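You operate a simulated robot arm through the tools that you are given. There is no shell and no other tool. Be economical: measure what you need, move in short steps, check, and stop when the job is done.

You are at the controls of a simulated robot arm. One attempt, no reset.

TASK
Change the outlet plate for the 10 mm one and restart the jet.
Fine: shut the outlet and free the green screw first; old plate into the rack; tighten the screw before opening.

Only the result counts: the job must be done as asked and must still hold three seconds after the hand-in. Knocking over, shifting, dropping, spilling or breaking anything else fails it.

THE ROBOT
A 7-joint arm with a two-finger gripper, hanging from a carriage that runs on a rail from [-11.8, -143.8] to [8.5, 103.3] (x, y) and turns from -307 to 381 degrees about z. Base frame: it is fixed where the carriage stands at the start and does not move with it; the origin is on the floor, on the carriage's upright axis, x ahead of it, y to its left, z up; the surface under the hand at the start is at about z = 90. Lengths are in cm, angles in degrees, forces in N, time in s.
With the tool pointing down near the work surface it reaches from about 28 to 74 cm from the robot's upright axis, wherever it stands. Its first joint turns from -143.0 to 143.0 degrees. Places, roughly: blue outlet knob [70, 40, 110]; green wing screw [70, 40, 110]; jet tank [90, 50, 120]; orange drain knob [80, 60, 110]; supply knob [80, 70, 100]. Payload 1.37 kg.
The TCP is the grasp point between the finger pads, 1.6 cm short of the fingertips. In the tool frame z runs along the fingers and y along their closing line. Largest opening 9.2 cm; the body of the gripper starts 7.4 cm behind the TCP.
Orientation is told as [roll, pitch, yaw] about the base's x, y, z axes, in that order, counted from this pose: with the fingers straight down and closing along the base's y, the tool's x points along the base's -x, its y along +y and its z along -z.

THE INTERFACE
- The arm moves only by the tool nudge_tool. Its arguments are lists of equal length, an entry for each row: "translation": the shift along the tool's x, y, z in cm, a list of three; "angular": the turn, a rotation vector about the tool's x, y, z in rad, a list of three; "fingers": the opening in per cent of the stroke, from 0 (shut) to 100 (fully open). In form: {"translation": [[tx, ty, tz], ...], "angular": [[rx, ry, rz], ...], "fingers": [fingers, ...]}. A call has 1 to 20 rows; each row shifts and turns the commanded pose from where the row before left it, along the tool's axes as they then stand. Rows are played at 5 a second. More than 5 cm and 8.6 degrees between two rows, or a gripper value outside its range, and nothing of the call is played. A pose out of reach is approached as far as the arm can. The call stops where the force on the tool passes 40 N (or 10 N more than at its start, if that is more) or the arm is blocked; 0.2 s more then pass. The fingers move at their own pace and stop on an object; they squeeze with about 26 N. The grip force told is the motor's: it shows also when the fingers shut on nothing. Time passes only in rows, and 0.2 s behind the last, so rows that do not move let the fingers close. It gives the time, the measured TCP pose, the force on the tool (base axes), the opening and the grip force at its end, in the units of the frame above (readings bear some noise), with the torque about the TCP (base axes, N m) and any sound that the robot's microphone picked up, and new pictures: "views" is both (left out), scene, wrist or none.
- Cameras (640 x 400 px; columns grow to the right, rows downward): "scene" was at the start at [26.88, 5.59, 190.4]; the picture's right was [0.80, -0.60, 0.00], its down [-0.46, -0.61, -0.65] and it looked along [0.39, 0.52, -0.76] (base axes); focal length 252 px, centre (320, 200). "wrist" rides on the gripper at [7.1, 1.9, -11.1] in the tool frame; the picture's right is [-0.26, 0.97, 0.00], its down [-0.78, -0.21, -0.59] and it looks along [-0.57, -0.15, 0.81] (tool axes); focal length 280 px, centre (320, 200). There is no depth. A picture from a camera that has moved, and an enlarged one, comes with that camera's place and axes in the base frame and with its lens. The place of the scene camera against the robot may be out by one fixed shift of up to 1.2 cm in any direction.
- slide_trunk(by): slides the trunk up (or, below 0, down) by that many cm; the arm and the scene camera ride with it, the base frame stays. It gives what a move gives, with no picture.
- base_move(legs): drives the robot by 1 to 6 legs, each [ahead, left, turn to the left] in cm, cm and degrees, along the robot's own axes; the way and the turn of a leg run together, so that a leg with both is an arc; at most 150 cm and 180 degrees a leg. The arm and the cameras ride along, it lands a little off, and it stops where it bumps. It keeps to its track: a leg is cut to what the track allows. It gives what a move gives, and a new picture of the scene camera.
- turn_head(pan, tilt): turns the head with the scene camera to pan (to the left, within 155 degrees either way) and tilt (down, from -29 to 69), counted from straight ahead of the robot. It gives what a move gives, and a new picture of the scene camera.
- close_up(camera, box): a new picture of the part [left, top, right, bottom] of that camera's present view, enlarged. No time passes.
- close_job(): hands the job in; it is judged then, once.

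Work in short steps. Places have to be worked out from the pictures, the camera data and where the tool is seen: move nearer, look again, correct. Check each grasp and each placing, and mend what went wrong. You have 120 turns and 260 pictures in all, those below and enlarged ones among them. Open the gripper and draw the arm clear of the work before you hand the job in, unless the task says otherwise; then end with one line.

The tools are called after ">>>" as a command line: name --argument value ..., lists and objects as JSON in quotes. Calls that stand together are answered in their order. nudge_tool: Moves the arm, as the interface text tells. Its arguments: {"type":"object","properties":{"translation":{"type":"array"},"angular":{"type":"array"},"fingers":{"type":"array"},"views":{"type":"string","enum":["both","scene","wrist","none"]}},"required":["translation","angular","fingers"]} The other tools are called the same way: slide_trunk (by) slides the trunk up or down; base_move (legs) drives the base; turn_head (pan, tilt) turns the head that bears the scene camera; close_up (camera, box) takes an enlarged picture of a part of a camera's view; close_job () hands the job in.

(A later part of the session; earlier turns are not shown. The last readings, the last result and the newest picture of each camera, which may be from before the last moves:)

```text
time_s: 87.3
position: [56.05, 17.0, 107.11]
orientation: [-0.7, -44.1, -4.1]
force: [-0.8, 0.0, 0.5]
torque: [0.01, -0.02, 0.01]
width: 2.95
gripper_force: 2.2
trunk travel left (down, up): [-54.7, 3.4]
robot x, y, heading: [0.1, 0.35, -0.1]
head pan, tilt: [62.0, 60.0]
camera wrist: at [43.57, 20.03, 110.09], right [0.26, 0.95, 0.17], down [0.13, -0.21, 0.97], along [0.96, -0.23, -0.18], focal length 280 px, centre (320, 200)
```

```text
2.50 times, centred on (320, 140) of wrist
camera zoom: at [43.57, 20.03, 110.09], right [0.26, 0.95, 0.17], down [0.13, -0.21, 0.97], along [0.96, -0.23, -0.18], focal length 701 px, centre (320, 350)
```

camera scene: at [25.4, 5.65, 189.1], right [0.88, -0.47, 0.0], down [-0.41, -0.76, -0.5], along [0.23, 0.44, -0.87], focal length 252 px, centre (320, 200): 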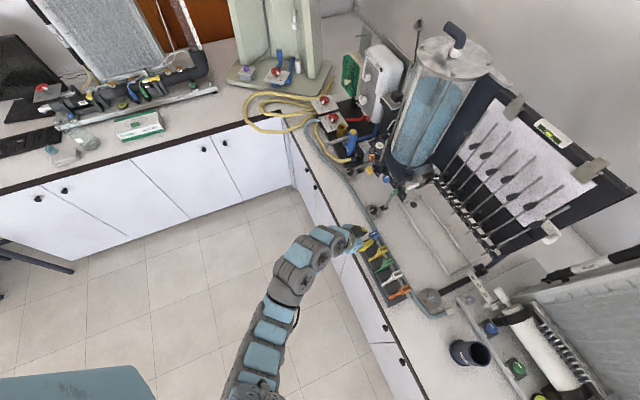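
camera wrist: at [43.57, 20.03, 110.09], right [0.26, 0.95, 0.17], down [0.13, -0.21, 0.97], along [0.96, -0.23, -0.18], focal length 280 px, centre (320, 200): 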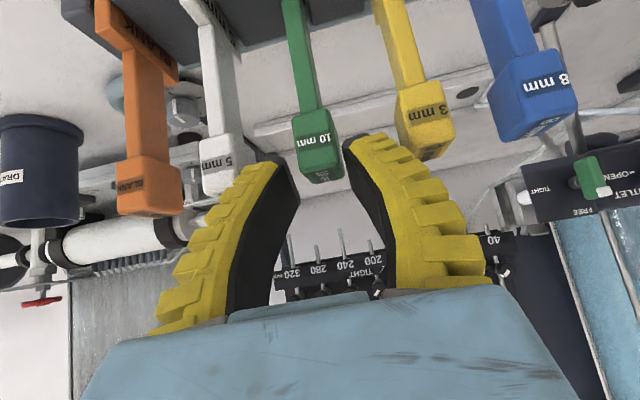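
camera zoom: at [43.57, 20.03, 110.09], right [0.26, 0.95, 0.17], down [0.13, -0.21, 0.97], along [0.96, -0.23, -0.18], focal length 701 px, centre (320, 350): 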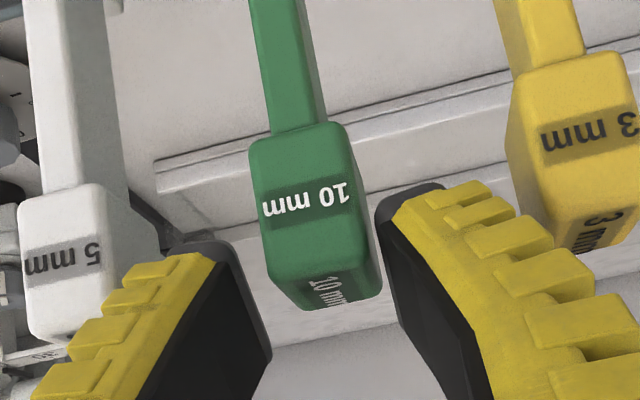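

Clear so far; I advance the rest and close.

>>> nudge_tool --translation '[[0, 0.05, 0.9], [0, 0.05, 0.9], [0, 0, 0], [0, 0, 0], [0, 0, 0]]' --angular '[[0, 0, 0], [0, 0, 0], [0, 0, 0], [0, 0, 0], [0, 0, 0]]' --fingers '[28, 28, 0, 0, 0]' --views "wrist"

>>> close_up --camera "wrist" --box '[230, 80, 410, 240]'

```text
time_s: 88.5
position: [57.34, 16.94, 106.05]
orientation: [-0.7, -44.3, -4.0]
force: [-1.7, -0.1, 15.5]
torque: [0.06, 0.07, -0.07]
width: 1.41
gripper_force: 25.8
trunk travel left (down, up): [-54.7, 3.4]
robot x, y, heading: [0.42, 0.43, -0.1]
head pan, tilt: [62.0, 60.0]
camera wrist: at [44.94, 20.06, 108.98], right [0.26, 0.95, 0.17], down [0.13, -0.21, 0.97], along [0.96, -0.23, -0.18], focal length 280 px, centre (320, 200)
```

wrist: 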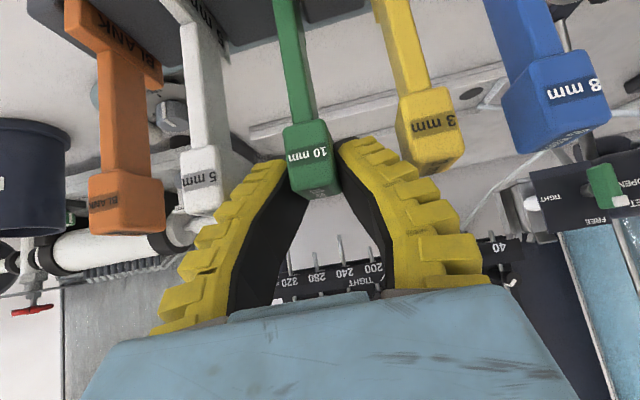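

```text
2.50 times, centred on (320, 160) of wrist
camera zoom: at [44.94, 20.06, 108.98], right [0.26, 0.95, 0.17], down [0.13, -0.21, 0.97], along [0.96, -0.23, -0.18], focal length 701 px, centre (320, 300)
```

zoom: 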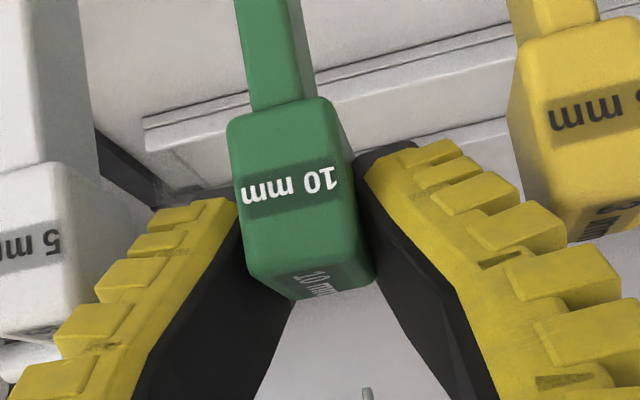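

Gripped but a bit high on the block; with neighbours clear, I reopen, go 0.7 cm deeper and regrip.

>>> nudge_tool --translation '[[0, 0, 0], [0, 0, 0], [0.38, 0.08, 0.6], [0, 0, 0], [0, 0, 0], [0, 0, 0]]' --angular '[[0, 0, 0], [0, 0, 0], [0, 0, 0], [0, 0, 0], [0, 0, 0], [0, 0, 0]]' --fingers '[28, 28, 28, 0, 0, 0]' --views "wrist"

>>> close_up --camera "wrist" --box '[230, 80, 410, 240]'

```text
time_s: 89.9
position: [57.61, 17.02, 105.25]
orientation: [-0.7, -44.2, -3.9]
force: [-2.1, 0.6, 7.3]
torque: [0.1, 0.3, -0.02]
width: 1.22
gripper_force: 26.0
trunk travel left (down, up): [-54.7, 3.4]
robot x, y, heading: [-0.21, 0.36, -0.2]
head pan, tilt: [62.0, 60.0]
camera wrist: at [44.98, 20.1, 108.2], right [0.26, 0.95, 0.17], down [0.13, -0.21, 0.97], along [0.96, -0.23, -0.18], focal length 280 px, centre (320, 200)
```

wrist: 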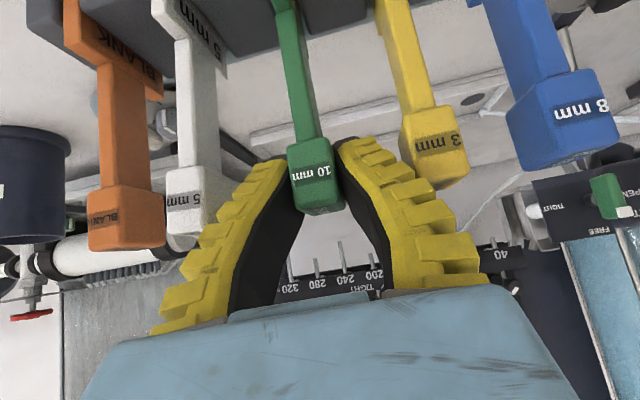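

```text
2.50 times, centred on (320, 160) of wrist
camera zoom: at [44.98, 20.1, 108.2], right [0.26, 0.95, 0.17], down [0.13, -0.21, 0.97], along [0.96, -0.23, -0.18], focal length 701 px, centre (320, 300)
```

zoom: 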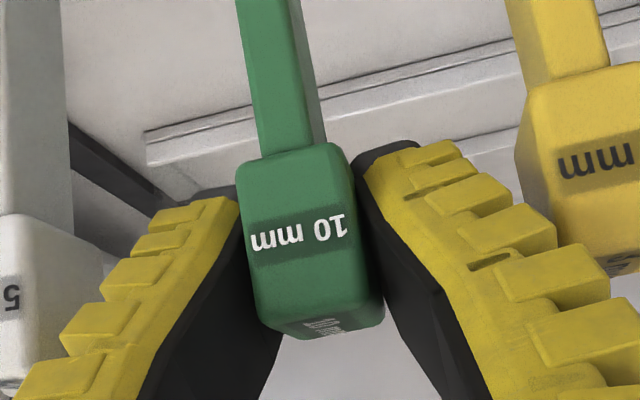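

Good grip. I lift straight up ~10.5 cm.

>>> nudge_tool --translation '[[-0.7, 0, -0.72], [-0.7, 0, -0.72], [-0.7, 0, -0.72], [-0.7, 0, -0.72], [-1.4, 0, -1.44], [-1.4, 0, -1.44], [-1.0, 0, -1.0], [-0.8, 0, -0.8]]' --angular '[[0, 0, 0], [0, 0, 0], [0, 0, 0], [0, 0, 0], [0, 0, 0], [0, 0, 0], [0, 0, 0], [0, 0, 0]]' --fingers '[0, 0, 0, 0, 0, 0, 0, 0]'

>>> close_up --camera "scene" --box '[340, 200, 430, 310]'

```text
time_s: 91.7
position: [57.54, 17.13, 115.65]
orientation: [-0.8, -44.2, -4.0]
force: [0.0, -0.3, -1.0]
torque: [-0.02, 0.05, -0.02]
width: 1.01
gripper_force: 26.2
trunk travel left (down, up): [-54.7, 3.4]
robot x, y, heading: [0.07, 0.12, -0.1]
head pan, tilt: [62.0, 60.0]
camera scene: at [25.39, 5.65, 189.1], right [0.88, -0.47, 0.0], down [-0.41, -0.77, -0.5], along [0.23, 0.44, -0.87], focal length 252 px, centre (320, 200)
camera wrist: at [45.05, 20.16, 118.73], right [0.26, 0.95, 0.17], down [0.13, -0.21, 0.97], along [0.96, -0.23, -0.18], focal length 280 px, centre (320, 200)
```

scene: 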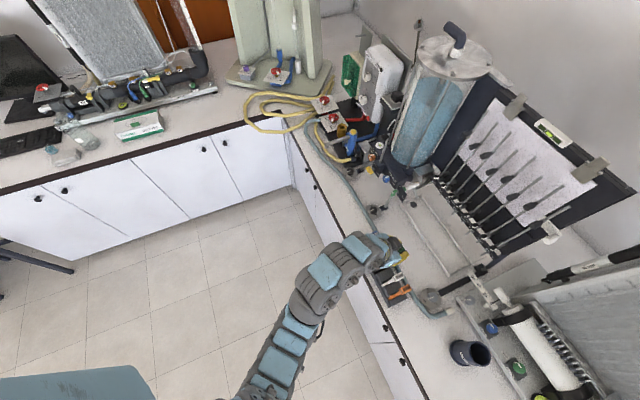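
wrist: 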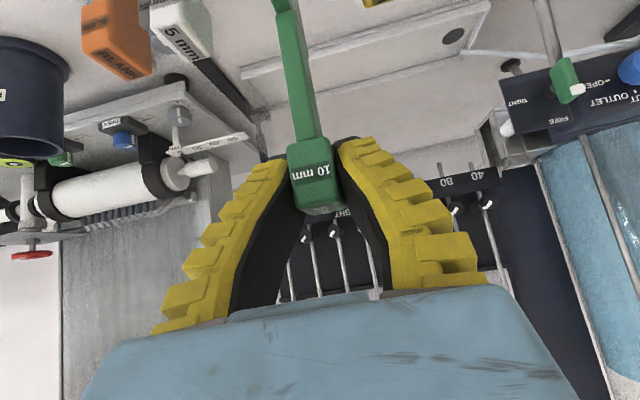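

```text
3.64 times, centred on (385, 255) of scene
camera zoom: at [25.39, 5.65, 189.1], right [0.88, -0.47, 0.0], down [-0.41, -0.77, -0.5], along [0.23, 0.44, -0.87], focal length 915 px, centre (84, 0)
```

zoom: 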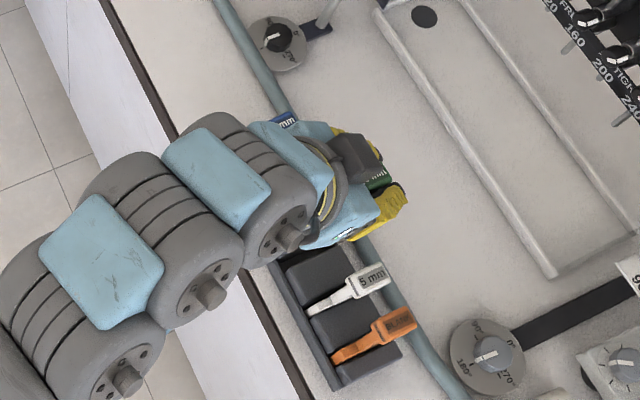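

10 mm plate is out. I move forward/up to the carry pose and drive the carriage back.

>>> nudge_tool --translation '[[-3.77, 0.21, 0.41], [-3.77, 0.21, 0.41], [-3.77, 0.21, 0.41], [-3.77, 0.21, 0.41], [-3.77, 0.21, 0.41], [-3.77, 0.21, 0.41], [-3.77, 0.21, 0.41], [-0.16, -3.1, 0.16], [-0.16, -3.1, 0.16], [-0.16, -3.1, 0.16], [-0.16, -3.1, 0.16], [-0.16, -3.1, 0.16]]' --angular '[[0, 0, 0], [0, 0, 0], [0, 0, 0], [0, 0, 0], [0, 0, 0], [0, 0, 0], [0, 0, 0], [0, 0, 0], [0, 0, 0], [0, 0, 0], [0, 0, 0], [0, 0, 0]]' --fingers '[0, 0, 0, 0, 0, 0, 0, 0, 0, 0, 0, 0]' --views "none"

>>> base_move --legs '[[0, 36, 0]]'

>>> turn_head --pan 25 --tilt 50

```text
time_s: 94.3
position: [78.32, 1.57, 132.15]
orientation: [-0.7, -44.0, -4.0]
force: [0.3, -0.1, -0.6]
torque: [0.03, 0.03, -0.03]
width: 1.0
gripper_force: 25.7
trunk travel left (down, up): [-54.7, 3.4]
robot x, y, heading: [-0.03, -0.03, -0.1]
head pan, tilt: [62.0, 60.0]
```

```text
time_s: 96.7
position: [81.32, 37.28, 132.14]
orientation: [-0.7, -44.2, -4.0]
force: [0.2, -0.2, -0.9]
torque: [-0.01, -0.01, 0.0]
width: 1.01
gripper_force: 25.8
trunk travel left (down, up): [-54.7, 3.4]
robot x, y, heading: [3.17, 36.54, -0.1]
head pan, tilt: [62.0, 60.0]
camera scene: at [28.34, 41.43, 189.1], right [0.88, -0.47, 0.0], down [-0.41, -0.76, -0.5], along [0.23, 0.44, -0.87], focal length 252 px, centre (320, 200)
```

scene: 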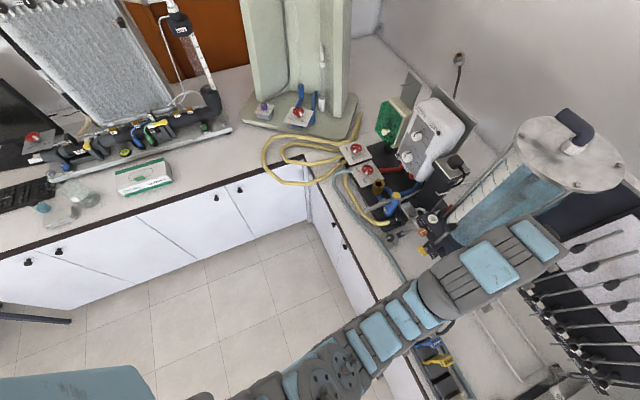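

```text
time_s: 97.7
position: [81.37, 37.28, 132.22]
orientation: [-0.7, -44.1, -4.0]
force: [-0.4, -0.9, -1.4]
torque: [-0.02, 0.0, 0.02]
width: 1.01
gripper_force: 26.5
trunk travel left (down, up): [-54.7, 3.4]
robot x, y, heading: [2.8, 36.08, -0.1]
head pan, tilt: [25.0, 50.0]
camera scene: at [32.19, 38.81, 190.35], right [0.42, -0.91, 0.0], down [-0.69, -0.32, -0.64], along [0.58, 0.27, -0.77], focal length 252 px, centre (320, 200)
```

scene: 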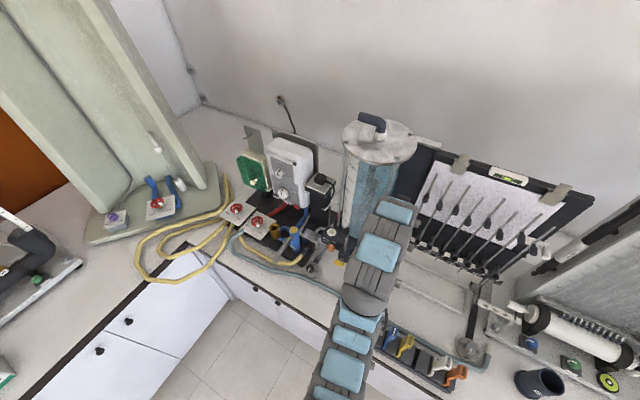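

I zoom on the held 10 mm plate to check its tilt before inserting.

>>> nudge_tool --translation '[[-2.1, 0.0, 2.0], [-2.1, -0.6, 2.0], [0, 0, 0]]' --angular '[[0, 0, 0], [0, 0, 0], [0, 0, 0]]' --fingers '[0, 0, 0]' --views "wrist"

>>> close_up --camera "wrist" --box '[230, 0, 400, 150]'

>>> close_up --camera "scene" --box '[330, 180, 450, 300]'

```text
time_s: 98.5
position: [87.06, 36.42, 132.3]
orientation: [-0.8, -44.0, -4.0]
force: [-1.0, 4.9, -1.2]
torque: [-0.22, -0.01, -0.12]
width: 0.89
gripper_force: 26.0
trunk travel left (down, up): [-54.7, 3.4]
robot x, y, heading: [3.13, 36.26, 0.1]
head pan, tilt: [25.0, 50.0]
camera wrist: at [74.55, 39.5, 135.24], right [0.26, 0.95, 0.17], down [0.13, -0.21, 0.97], along [0.96, -0.23, -0.18], focal length 280 px, centre (320, 200)
```

wrist: 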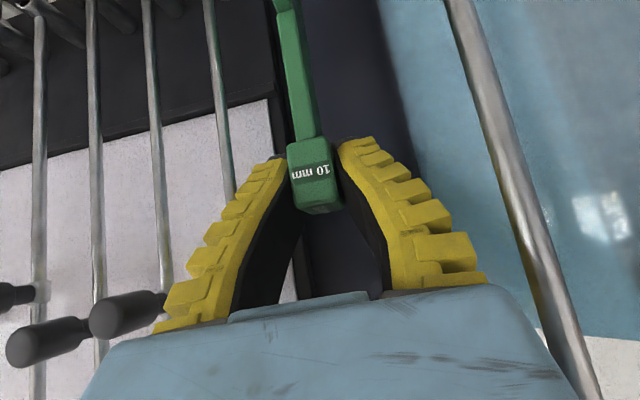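

```text
2.67 times, centred on (315, 75) of wrist
camera zoom: at [74.55, 39.5, 135.24], right [0.26, 0.95, 0.17], down [0.13, -0.21, 0.97], along [0.96, -0.23, -0.18], focal length 748 px, centre (333, 533)
```

zoom: 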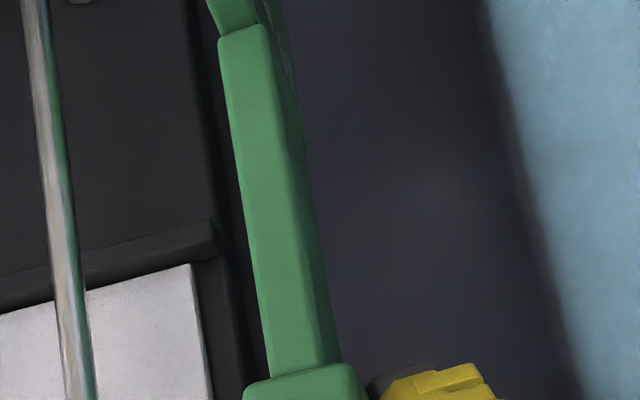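

```text
3.33 times, centred on (390, 240) of scene
camera zoom: at [32.19, 38.83, 190.36], right [0.42, -0.91, 0.0], down [-0.69, -0.32, -0.64], along [0.58, 0.27, -0.77], focal length 838 px, centre (87, 67)
```

zoom: 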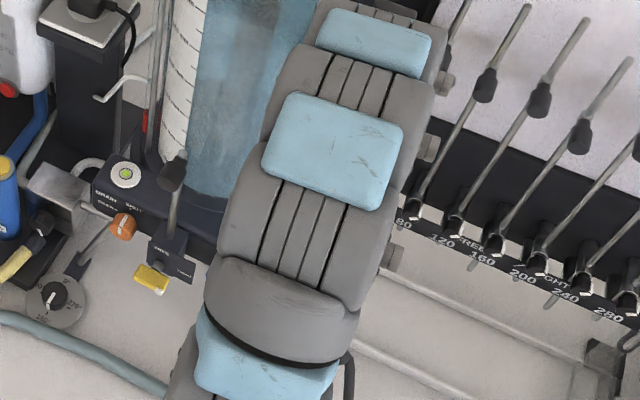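

A small sideways force suggests the gripper brushes a manometer tube on the −y side; I move +y 0.6 immediately and recheck.

>>> nudge_tool --translation '[[0, 0.35, 0], [0, 0.35, 0], [0, 0, 0]]' --angular '[[0, 0, 0], [0, 0, 0], [0, 0, 0]]' --fingers '[0, 0, 0]' --views "wrist"

>>> close_up --camera "wrist" --box '[130, 80, 370, 330]'

```text
time_s: 99.3
position: [87.08, 36.98, 132.24]
orientation: [-0.7, -44.1, -4.1]
force: [-0.3, 0.7, -0.1]
torque: [-0.01, 0.0, -0.01]
width: 1.01
gripper_force: 26.4
trunk travel left (down, up): [-54.7, 3.4]
robot x, y, heading: [2.48, 36.27, -0.2]
head pan, tilt: [25.0, 50.0]
camera wrist: at [74.56, 40.05, 135.21], right [0.27, 0.95, 0.17], down [0.13, -0.21, 0.97], along [0.95, -0.23, -0.18], focal length 280 px, centre (320, 200)
```

wrist: 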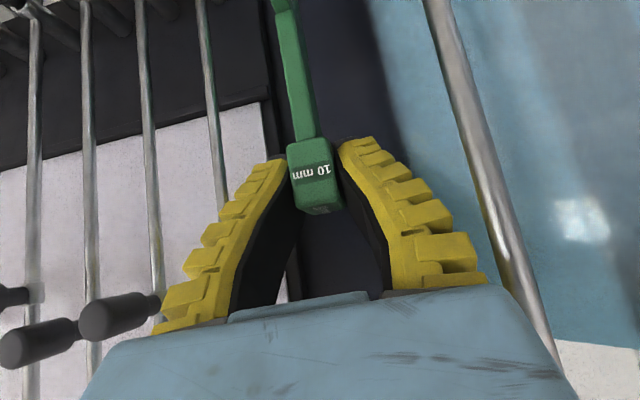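

```text
1.60 times, centred on (250, 205) of wrist
camera zoom: at [74.56, 40.05, 135.21], right [0.27, 0.95, 0.17], down [0.13, -0.21, 0.97], along [0.95, -0.23, -0.18], focal length 449 px, centre (432, 192)
```

zoom: 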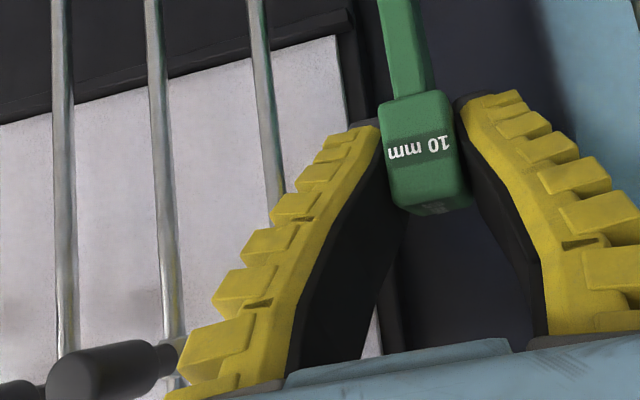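

Cleared. I descend to z≈129, then align to y≈36.65, checking force.

>>> nudge_tool --translation '[[0.74, 0, 0.77], [0.74, 0, 0.77], [0.6, 0, 0.8], [0, -0.28, 0], [0, 0, 0]]' --angular '[[0, 0, 0], [0, 0, 0], [0, 0, 0], [0, 0, 0], [0, 0, 0]]' --fingers '[0, 0, 0, 0, 0]' --views "wrist"

>>> close_up --camera "wrist" --box '[230, 0, 400, 150]'

>>> turn_head --pan -5 --tilt 48

```text
time_s: 100.5
position: [87.26, 36.7, 129.14]
orientation: [-0.8, -44.1, -3.9]
force: [-0.2, 1.2, -1.4]
torque: [-0.01, -0.03, 0.01]
width: 1.0
gripper_force: 25.9
trunk travel left (down, up): [-54.7, 3.4]
robot x, y, heading: [3.1, 35.85, -0.2]
head pan, tilt: [25.0, 50.0]
camera wrist: at [74.7, 39.7, 132.08], right [0.26, 0.95, 0.17], down [0.13, -0.21, 0.97], along [0.96, -0.23, -0.18], focal length 280 px, centre (320, 200)
```

wrist: 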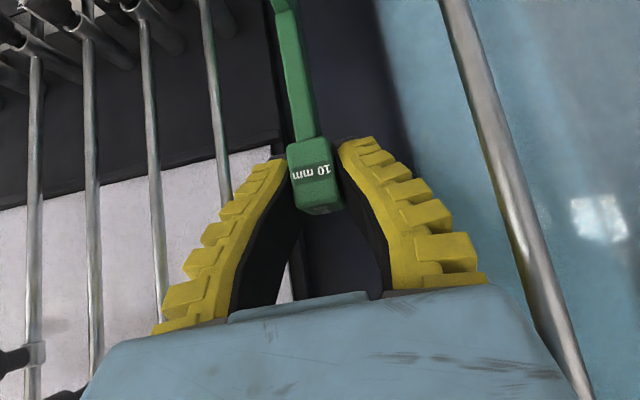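

```text
2.67 times, centred on (315, 75) of wrist
camera zoom: at [74.7, 39.7, 132.08], right [0.26, 0.95, 0.17], down [0.13, -0.21, 0.97], along [0.96, -0.23, -0.18], focal length 748 px, centre (333, 533)
```

zoom: 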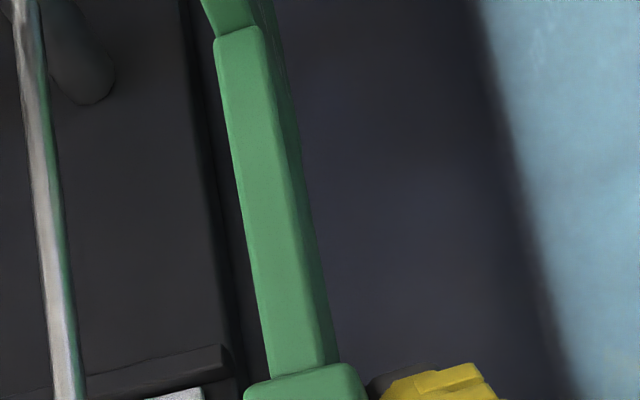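

```text
time_s: 101.4
position: [87.33, 36.73, 129.13]
orientation: [-0.9, -44.1, -4.0]
force: [-0.2, 0.4, -1.1]
torque: [0.01, -0.03, 0.01]
width: 1.0
gripper_force: 26.2
trunk travel left (down, up): [-54.7, 3.4]
robot x, y, heading: [2.89, 36.24, 0.1]
head pan, tilt: [-5.0, 48.0]
camera scene: at [33.07, 34.87, 190.63], right [-0.09, -1.0, 0.0], down [-0.74, 0.06, -0.67], along [0.67, -0.06, -0.74], focal length 252 px, centre (320, 200)
```

scene: 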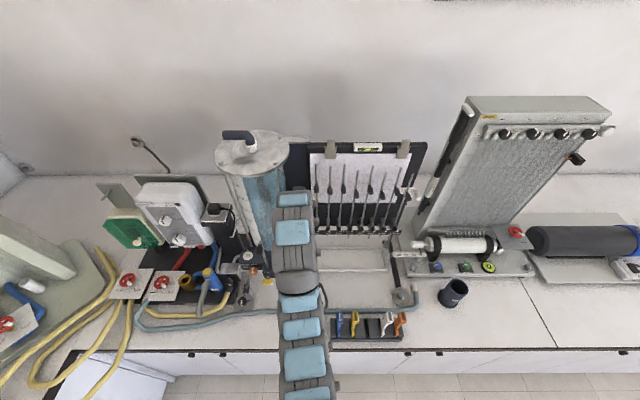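

Plate vertical, position matches the removal line. I fine-shift y −0.1 and descend slowly into the slot.

>>> nudge_tool --translation '[[0, -0.1, 0], [0.348, 0, 0.359], [0.348, 0, 0.359], [0.348, 0, 0.359], [0.348, 0, 0.359], [0.348, 0, 0.359], [0.348, 0, 0.359], [0, 0, 0]]' --angular '[[0, 0, 0], [0, 0, 0], [0, 0, 0], [0, 0, 0], [0, 0, 0], [0, 0, 0], [0, 0, 0], [0, 0, 0]]' --fingers '[0, 0, 0, 0, 0, 0, 0, 0]' --views "wrist"

>>> close_up --camera "wrist" --box '[230, 0, 400, 150]'

```text
time_s: 103.2
position: [87.12, 36.5, 126.16]
orientation: [-0.8, -44.1, -4.0]
force: [-0.5, 0.1, -0.3]
torque: [-0.01, 0.01, 0.05]
width: 1.02
gripper_force: 26.0
trunk travel left (down, up): [-54.7, 3.4]
robot x, y, heading: [2.96, 36.18, 0.1]
head pan, tilt: [-5.0, 48.0]
camera wrist: at [74.66, 39.58, 129.06], right [0.26, 0.95, 0.17], down [0.13, -0.21, 0.97], along [0.96, -0.23, -0.18], focal length 280 px, centre (320, 200)
```

wrist: 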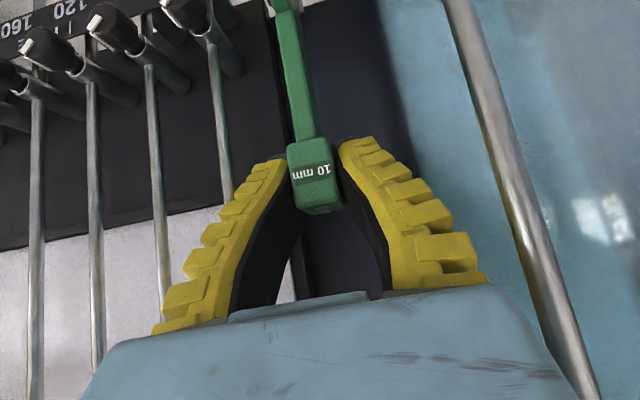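

```text
2.67 times, centred on (315, 75) of wrist
camera zoom: at [74.66, 39.58, 129.06], right [0.26, 0.95, 0.17], down [0.13, -0.21, 0.97], along [0.96, -0.23, -0.18], focal length 748 px, centre (333, 533)
```

zoom: 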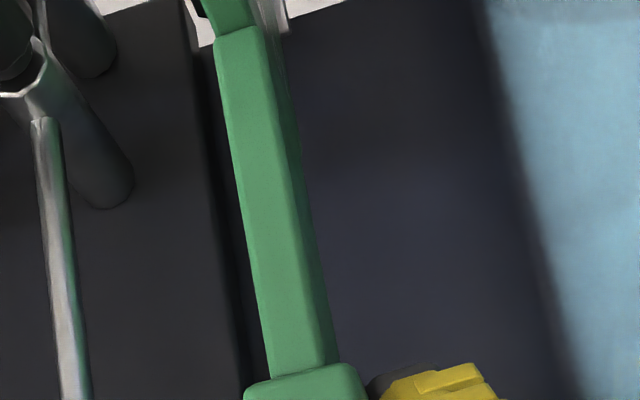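

>>> nudge_tool --translation '[[0.3, 0.03, 0.4], [0.348, 0, 0.359], [0.348, 0, 0.359], [0.348, 0, 0.359], [0, 0, 0]]' --angular '[[0, 0, 0], [0, 0, 0], [0, 0, 0], [0, 0, 0], [0, 0, 0]]' --fingers '[0, 0, 0, 0, 0]' --views "wrist"

>>> close_up --camera "wrist" --box '[230, 0, 400, 150]'

```text
time_s: 104.4
position: [87.22, 36.51, 124.06]
orientation: [-0.9, -44.1, -4.0]
force: [1.2, -0.3, -1.1]
torque: [0.03, -0.01, 0.02]
width: 1.0
gripper_force: 26.3
trunk travel left (down, up): [-54.7, 3.4]
robot x, y, heading: [2.99, 35.59, 0.3]
head pan, tilt: [-5.0, 48.0]
camera wrist: at [74.71, 39.59, 127.07], right [0.26, 0.95, 0.17], down [0.13, -0.21, 0.97], along [0.96, -0.23, -0.18], focal length 280 px, centre (320, 200)
```

wrist: 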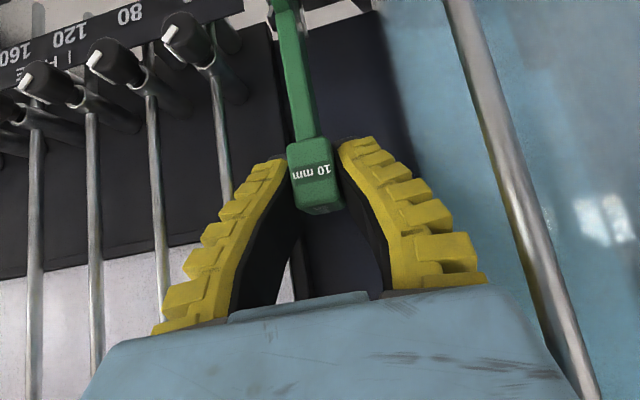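

```text
2.67 times, centred on (315, 75) of wrist
camera zoom: at [74.71, 39.59, 127.07], right [0.26, 0.95, 0.17], down [0.13, -0.21, 0.97], along [0.96, -0.23, -0.18], focal length 748 px, centre (333, 533)
```

zoom: 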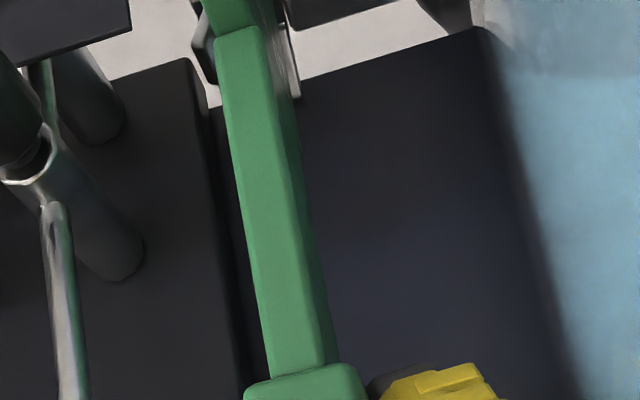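

Entering between the guides. I continue down 3.6 cm.

>>> nudge_tool --translation '[[0.348, 0, 0.359], [0.348, 0, 0.359], [0.348, 0, 0.359], [0.348, 0, 0.359], [0.348, 0, 0.359], [0.348, 0, 0.359], [0.28, 0, 0.29], [0, 0, 0]]' --angular '[[0, 0, 0], [0, 0, 0], [0, 0, 0], [0, 0, 0], [0, 0, 0], [0, 0, 0], [0, 0, 0], [0, 0, 0]]' --fingers '[0, 0, 0, 0, 0, 0, 0, 0]' --views "wrist"

>>> close_up --camera "wrist" --box '[230, 0, 400, 150]'

```text
time_s: 106.2
position: [87.21, 36.43, 120.53]
orientation: [-0.8, -44.1, -4.0]
force: [-0.7, 0.4, -1.3]
torque: [0.0, 0.0, -0.03]
width: 1.01
gripper_force: 25.9
trunk travel left (down, up): [-54.7, 3.4]
robot x, y, heading: [2.52, 36.11, -0.3]
head pan, tilt: [-5.0, 48.0]
camera wrist: at [74.71, 39.57, 123.63], right [0.26, 0.95, 0.17], down [0.13, -0.21, 0.97], along [0.96, -0.23, -0.18], focal length 280 px, centre (320, 200)
```

wrist: 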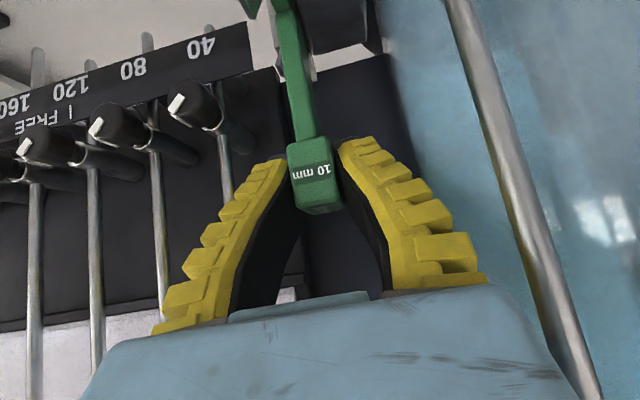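

```text
2.67 times, centred on (315, 75) of wrist
camera zoom: at [74.71, 39.57, 123.63], right [0.26, 0.95, 0.17], down [0.13, -0.21, 0.97], along [0.96, -0.23, -0.18], focal length 748 px, centre (333, 533)
```

zoom: 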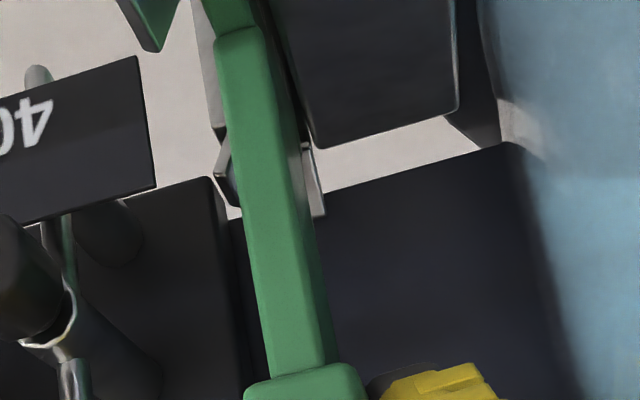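

Nearly down. I lower the last ~0.9 cm in small steps, watching for contact.

>>> nudge_tool --translation '[[0.21, 0, 0.215], [0.21, 0, 0.215], [0.14, 0, 0.145], [0.1, 0, 0.1], [0, 0, 0]]' --angular '[[0, 0, 0], [0, 0, 0], [0, 0, 0], [0, 0, 0], [0, 0, 0]]' --fingers '[0, 0, 0, 0, 0]' --views "wrist"

>>> close_up --camera "wrist" --box '[230, 0, 400, 150]'

```text
time_s: 107.4
position: [87.39, 36.48, 119.82]
orientation: [-0.7, -44.3, -4.0]
force: [-1.8, -0.3, 7.8]
torque: [0.03, 0.31, -0.01]
width: 1.2
gripper_force: 26.2
trunk travel left (down, up): [-54.7, 3.4]
robot x, y, heading: [3.01, 36.19, -0.0]
head pan, tilt: [-5.0, 48.0]
camera wrist: at [74.8, 39.57, 122.8], right [0.26, 0.95, 0.17], down [0.13, -0.21, 0.97], along [0.96, -0.23, -0.18], focal length 280 px, centre (320, 200)
```

wrist: 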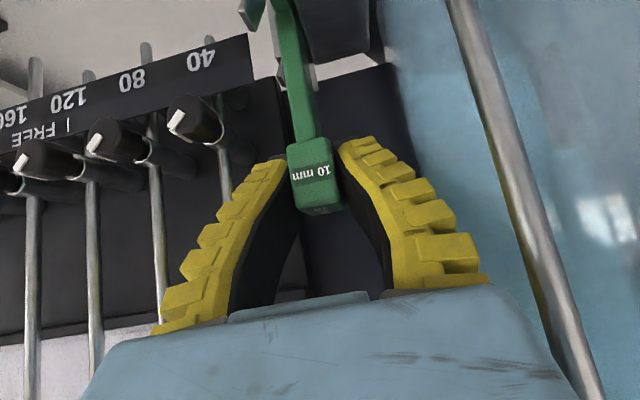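

```text
2.67 times, centred on (315, 75) of wrist
camera zoom: at [74.8, 39.57, 122.8], right [0.26, 0.95, 0.17], down [0.13, -0.21, 0.97], along [0.96, -0.23, -0.18], focal length 748 px, centre (333, 533)
```

zoom: 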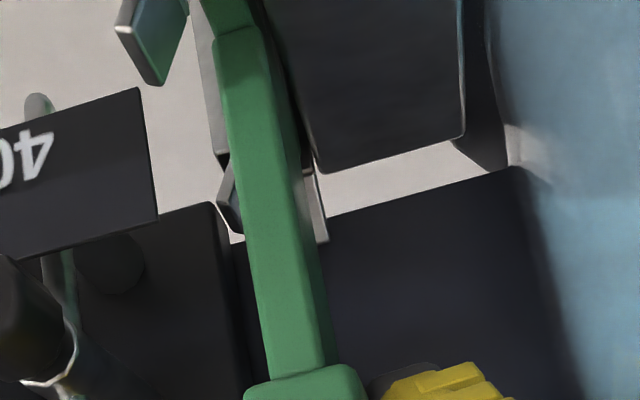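

Contact at z≈119.8, the predicted seat (same signature as in the rack). I release and retreat along the tool axis.

>>> nudge_tool --translation '[[0, 0, 0], [0, 0, 0], [0, 0, -1.5], [0, 0, -2.5], [0, 0, -3], [0, 0, -3]]' --angular '[[0, 0, 0], [0, 0, 0], [0, 0, 0], [0, 0, 0], [0, 0, 0], [0, 0, 0]]' --fingers '[36, 38, 40, 40, 40, 40]' --views "wrist"

>>> close_up --camera "wrist" --box '[220, 0, 420, 170]'

```text
time_s: 108.8
position: [80.37, 37.22, 127.17]
orientation: [-0.8, -44.1, -4.0]
force: [0.0, -0.1, -0.7]
torque: [-0.01, 0.02, 0.0]
width: 4.04
gripper_force: 2.2
trunk travel left (down, up): [-54.7, 3.4]
robot x, y, heading: [3.18, 36.12, -0.1]
head pan, tilt: [-5.0, 48.0]
camera wrist: at [67.8, 40.21, 130.0], right [0.26, 0.95, 0.17], down [0.13, -0.21, 0.97], along [0.96, -0.23, -0.18], focal length 280 px, centre (320, 200)
```

wrist: 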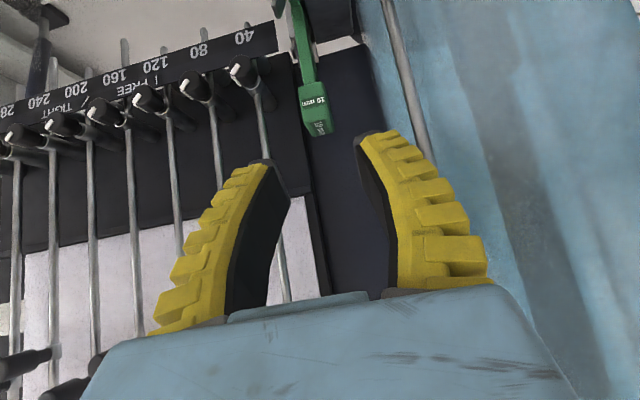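

```text
2.35 times, centred on (320, 85) of wrist
camera zoom: at [67.8, 40.21, 130.0], right [0.26, 0.95, 0.17], down [0.13, -0.21, 0.97], along [0.96, -0.23, -0.18], focal length 660 px, centre (320, 471)
```

zoom: 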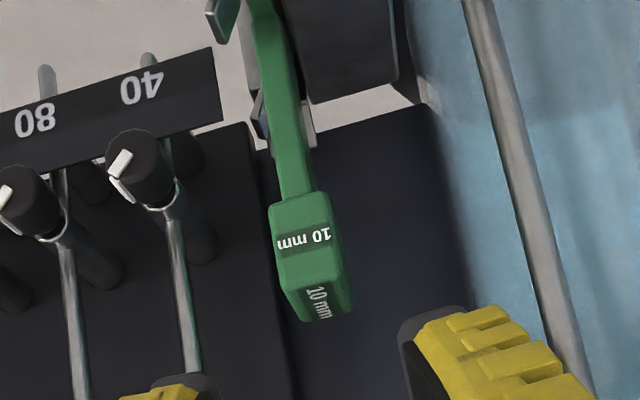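

10 mm sits in the holder exactly where the 8 mm was. Next: pitch to horizontal, go back in front of the green wing with fingers closing along y.

>>> nudge_tool --translation '[[0, 0, 0], [0, 0, 0], [0, 0, 0], [0, 0, 0], [0, 0, 0], [0, 0, 0], [1.4, -0.24, -3.4], [1.4, -0.24, -3.4], [1.4, -0.24, -3.4], [1.4, -0.24, -3.4], [1.4, -0.24, -3.4], [3, 0, 0], [3, 0, 0], [3, 0, 0], [3, 0, 0]]' --angular '[[0, -0.1335, 0], [0, -0.1335, 0], [0, -0.1335, 0], [0, -0.1335, 0], [0, -0.1335, 0], [0, -0.1335, 0], [0, 0, 0], [0, 0, 0], [0, 0, 0], [0, 0, 0], [0, 0, 0], [0, 0, 0], [0, 0, 0], [0, 0, 0], [0, 0, 0]]' --fingers '[40, 40, 40, 40, 40, 40, 40, 40, 40, 40, 40, 35, 30, 30, 30]' --views "wrist"

>>> close_up --camera "wrist" --box '[240, 50, 400, 200]'

```text
time_s: 112.0
position: [63.38, 37.14, 107.89]
orientation: [-97.6, -89.6, 93.2]
force: [0.8, 0.6, -0.1]
torque: [0.0, 0.03, 0.01]
width: 3.16
gripper_force: 2.1
trunk travel left (down, up): [-54.7, 3.4]
robot x, y, heading: [2.57, 35.87, -0.4]
head pan, tilt: [-5.0, 48.0]
camera wrist: at [52.53, 39.87, 100.77], right [0.08, 0.96, 0.25], down [-0.6, -0.16, 0.78], along [0.79, -0.21, 0.57], focal length 280 px, centre (320, 200)
```

wrist: 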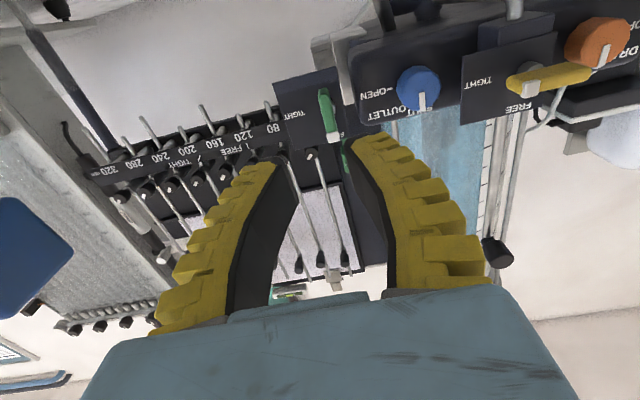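

```text
2.67 times, centred on (320, 125) of wrist
camera zoom: at [52.53, 39.87, 100.77], right [0.08, 0.96, 0.25], down [-0.6, -0.16, 0.78], along [0.79, -0.21, 0.57], focal length 748 px, centre (320, 400)
```

zoom: 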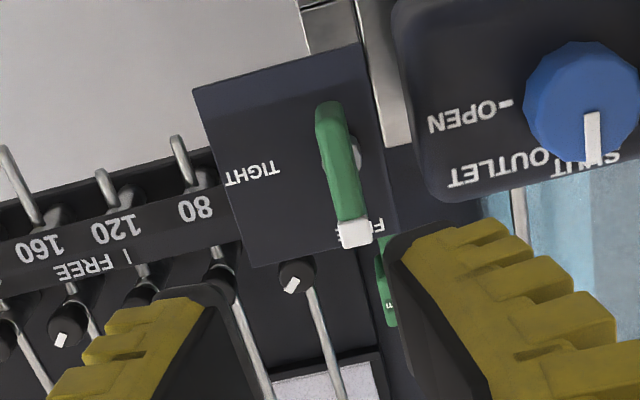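

Wing centre ≈ (73, 36.9, 108), tip up. I align (y +0.45) and advance, then grip.

>>> nudge_tool --translation '[[0, 0.45, 2], [0, 0, 3], [0, 0, 3], [0, 0, 1.8], [0, 0, 0], [0, 0, 0], [0, 0, 0]]' --angular '[[0, 0, 0], [0, 0, 0], [0, 0, 0], [0, 0, 0], [0, 0, 0], [0, 0, 0], [0, 0, 0]]' --fingers '[28, 28, 28, 28, 0, 0, 0]' --views "wrist"

>>> close_up --camera "wrist" --box '[240, 80, 400, 230]'

```text
time_s: 113.6
position: [73.16, 36.93, 108.03]
orientation: [-96.4, -89.5, 92.0]
force: [0.9, 7.3, 2.0]
torque: [0.09, 0.2, -0.03]
width: 0.6
gripper_force: 28.0
trunk travel left (down, up): [-54.7, 3.4]
robot x, y, heading: [2.85, 35.97, 0.1]
head pan, tilt: [-5.0, 48.0]
camera wrist: at [62.3, 39.74, 100.89], right [0.08, 0.96, 0.25], down [-0.6, -0.16, 0.78], along [0.79, -0.21, 0.57], focal length 280 px, centre (320, 200)
```

wrist: 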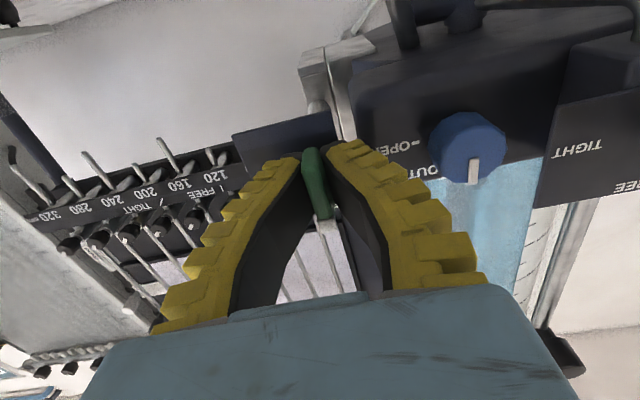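

```text
2.67 times, centred on (320, 155) of wrist
camera zoom: at [62.3, 39.74, 100.89], right [0.08, 0.96, 0.25], down [-0.6, -0.16, 0.78], along [0.79, -0.21, 0.57], focal length 748 px, centre (320, 320)
```

zoom: 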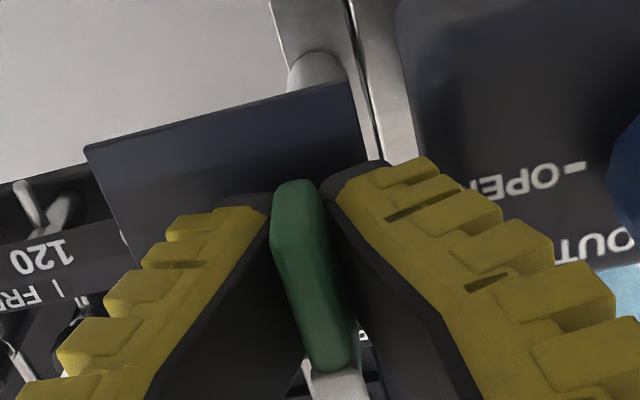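

Gripped. I turn +90° back to TIGHT.

>>> nudge_tool --translation '[[0, 0, 0], [0, 0, 0], [0, 0, 0], [0, 0, 0], [0, 0, 0], [0, 0, 0], [0, 0, 0], [0, 0, 0], [0, 0, 0], [0, 0, 0], [0, 0, 0]]' --angular '[[0, 0, 0.1428], [0, 0, 0.1428], [0, 0, 0.1428], [0, 0, 0.1428], [0, 0, 0.1428], [0, 0, 0.1428], [0, 0, 0.1428], [0, 0, 0.1428], [0, 0, 0.1428], [0, 0, 0.1428], [0, 0, 0.1428]]' --fingers '[0, 0, 0, 0, 0, 0, 0, 0, 0, 0, 0]' --views "wrist"

>>> close_up --camera "wrist" --box '[240, 80, 400, 230]'

```text
time_s: 116.0
position: [73.09, 36.92, 107.95]
orientation: [89.9, -0.4, -94.6]
force: [1.9, 4.0, -2.7]
torque: [-0.03, -0.01, 0.42]
width: 0.58
gripper_force: 28.1
trunk travel left (down, up): [-54.7, 3.4]
robot x, y, heading: [2.97, 36.15, 0.2]
head pan, tilt: [-5.0, 48.0]
camera wrist: at [62.68, 44.86, 109.74], right [-0.02, -0.25, 0.97], down [-0.65, -0.73, -0.21], along [0.76, -0.63, -0.15], focal length 280 px, centre (320, 200)
```

wrist: 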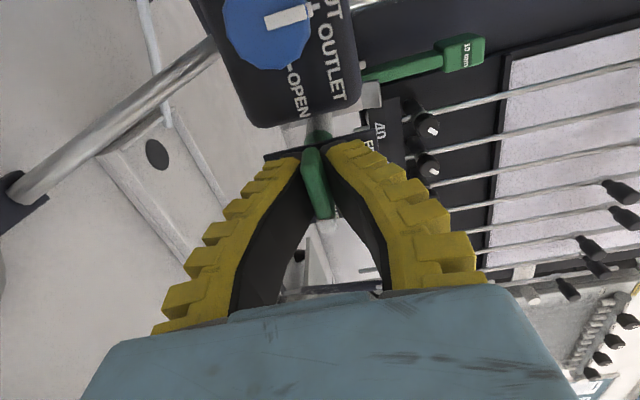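

```text
2.67 times, centred on (320, 155) of wrist
camera zoom: at [62.68, 44.86, 109.74], right [-0.02, -0.25, 0.97], down [-0.65, -0.73, -0.21], along [0.76, -0.63, -0.15], focal length 748 px, centre (320, 320)
```

zoom: 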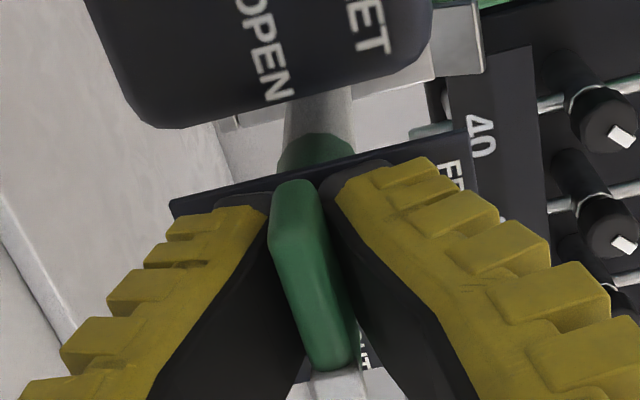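

Tightened. I release, back out and check.

>>> nudge_tool --translation '[[0, 0, 0], [0, 0, -0.5], [0, 0, -3], [0, 0, -4], [2.5, 0, 0], [2.5, 0, 0], [1.5, 0, 0]]' --angular '[[0, 0, 0], [0, 0, 0], [0, 0, 0], [0, 0, 0], [0, 0, 0], [0, 0, 0], [0, 0, 0]]' --fingers '[28, 28, 30, 40, 40, 40, 40]' --views "wrist"

>>> close_up --camera "wrist" --box '[220, 60, 420, 240]'

>>> turn_head --pan 0 --tilt 45

```text
time_s: 117.6
position: [66.13, 43.82, 107.94]
orientation: [90.0, -0.5, -94.5]
force: [-0.9, -0.5, 0.6]
torque: [0.0, 0.03, -0.04]
width: 4.02
gripper_force: 1.9
trunk travel left (down, up): [-54.7, 3.4]
robot x, y, heading: [3.08, 36.37, -0.2]
head pan, tilt: [-5.0, 48.0]
camera wrist: at [55.68, 51.97, 109.68], right [-0.02, -0.25, 0.97], down [-0.65, -0.73, -0.2], along [0.76, -0.63, -0.15], focal length 280 px, centre (320, 200)
```

wrist: 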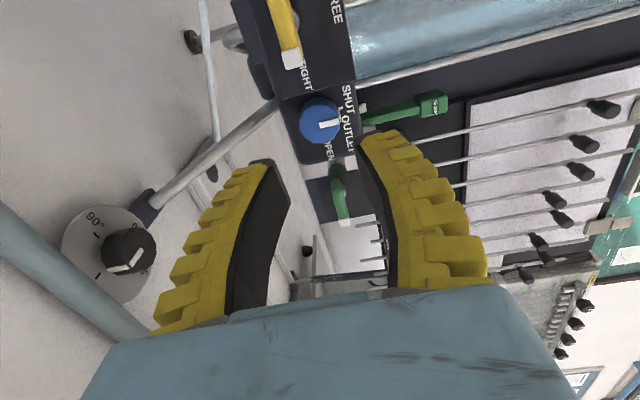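

```text
2.22 times, centred on (320, 150) of wrist
camera zoom: at [55.68, 51.97, 109.68], right [-0.02, -0.25, 0.97], down [-0.65, -0.73, -0.2], along [0.76, -0.63, -0.15], focal length 623 px, centre (320, 311)
```

zoom: 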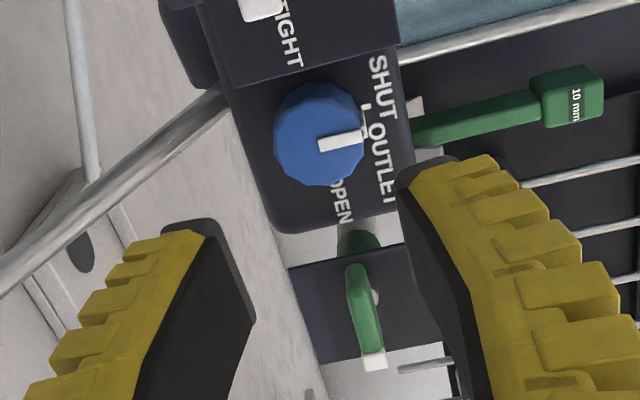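

```text
time_s: 118.3
position: [66.08, 43.9, 107.95]
orientation: [90.0, -0.6, -94.6]
force: [-0.3, -0.4, -0.4]
torque: [-0.02, 0.0, 0.03]
width: 4.03
gripper_force: 2.9
trunk travel left (down, up): [-54.7, 3.4]
robot x, y, heading: [2.89, 35.67, 0.2]
head pan, tilt: [0.0, 45.0]
camera scene: at [33.35, 35.54, 191.05], right [0.0, -1.0, 0.0], down [-0.71, 0.0, -0.71], along [0.71, 0.0, -0.71], focal length 252 px, centre (320, 200)
```

scene: 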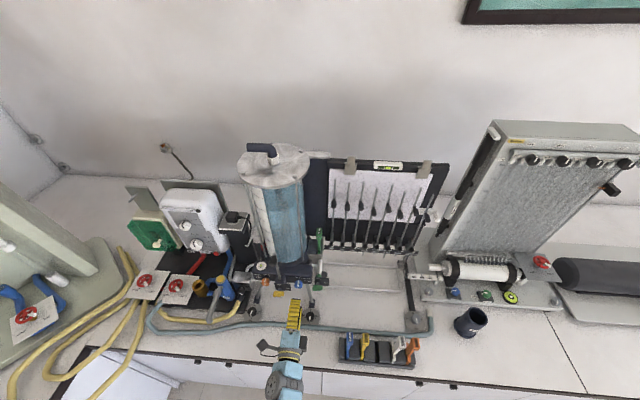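

Green wing is at TIGHT. Now I pre-roll −20° at the blue knob, advance and grip.

>>> nudge_tool --translation '[[0, 0.3, 0], [0, 0, 0], [0, 0, 0], [0, 0, 0], [0, 0, 2], [0, 0, 2], [0, 0, 2], [0, 0, 1.2], [0, 0, 0], [0, 0, 0], [0, 0, 0]]' --angular '[[0, 0, 0], [0, 0, -0.1163], [0, 0, -0.1163], [0, 0, -0.1163], [0, 0, 0], [0, 0, 0], [0, 0, 0], [0, 0, 0], [0, 0, 0], [0, 0, 0], [0, 0, 0]]' --fingers '[36, 36, 36, 36, 36, 36, 36, 36, 0, 0, 0]' --views "wrist"

>>> close_up --camera "wrist" --box '[240, 90, 400, 220]'

```text
time_s: 120.7
position: [73.12, 43.29, 108.03]
orientation: [89.9, -20.6, -94.5]
force: [-1.9, 2.5, -3.7]
torque: [0.0, 0.26, 0.5]
width: 1.97
gripper_force: 27.9
trunk travel left (down, up): [-54.7, 3.4]
robot x, y, heading: [3.11, 36.0, -0.1]
head pan, tilt: [0.0, 45.0]
camera wrist: at [62.76, 51.58, 107.34], right [0.01, 0.09, 1.0], down [-0.65, -0.76, 0.08], along [0.76, -0.65, 0.05], focal length 280 px, centre (320, 200)
```

wrist: 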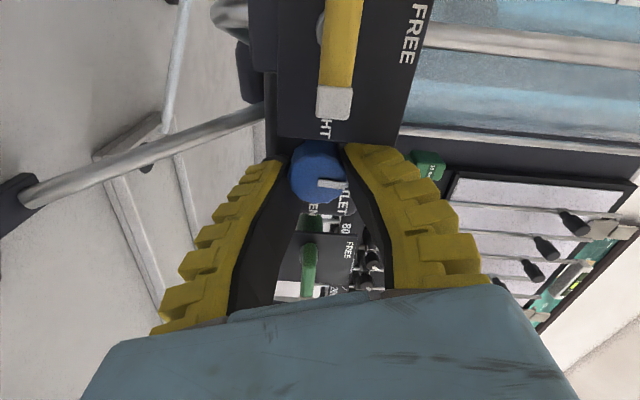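

```text
3.08 times, centred on (320, 155) of wrist
camera zoom: at [62.76, 51.58, 107.34], right [0.01, 0.09, 1.0], down [-0.65, -0.76, 0.08], along [0.76, -0.65, 0.05], focal length 863 px, centre (320, 338)
```

zoom: 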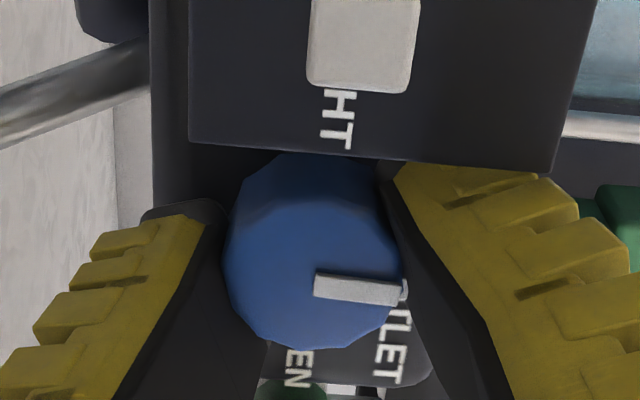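

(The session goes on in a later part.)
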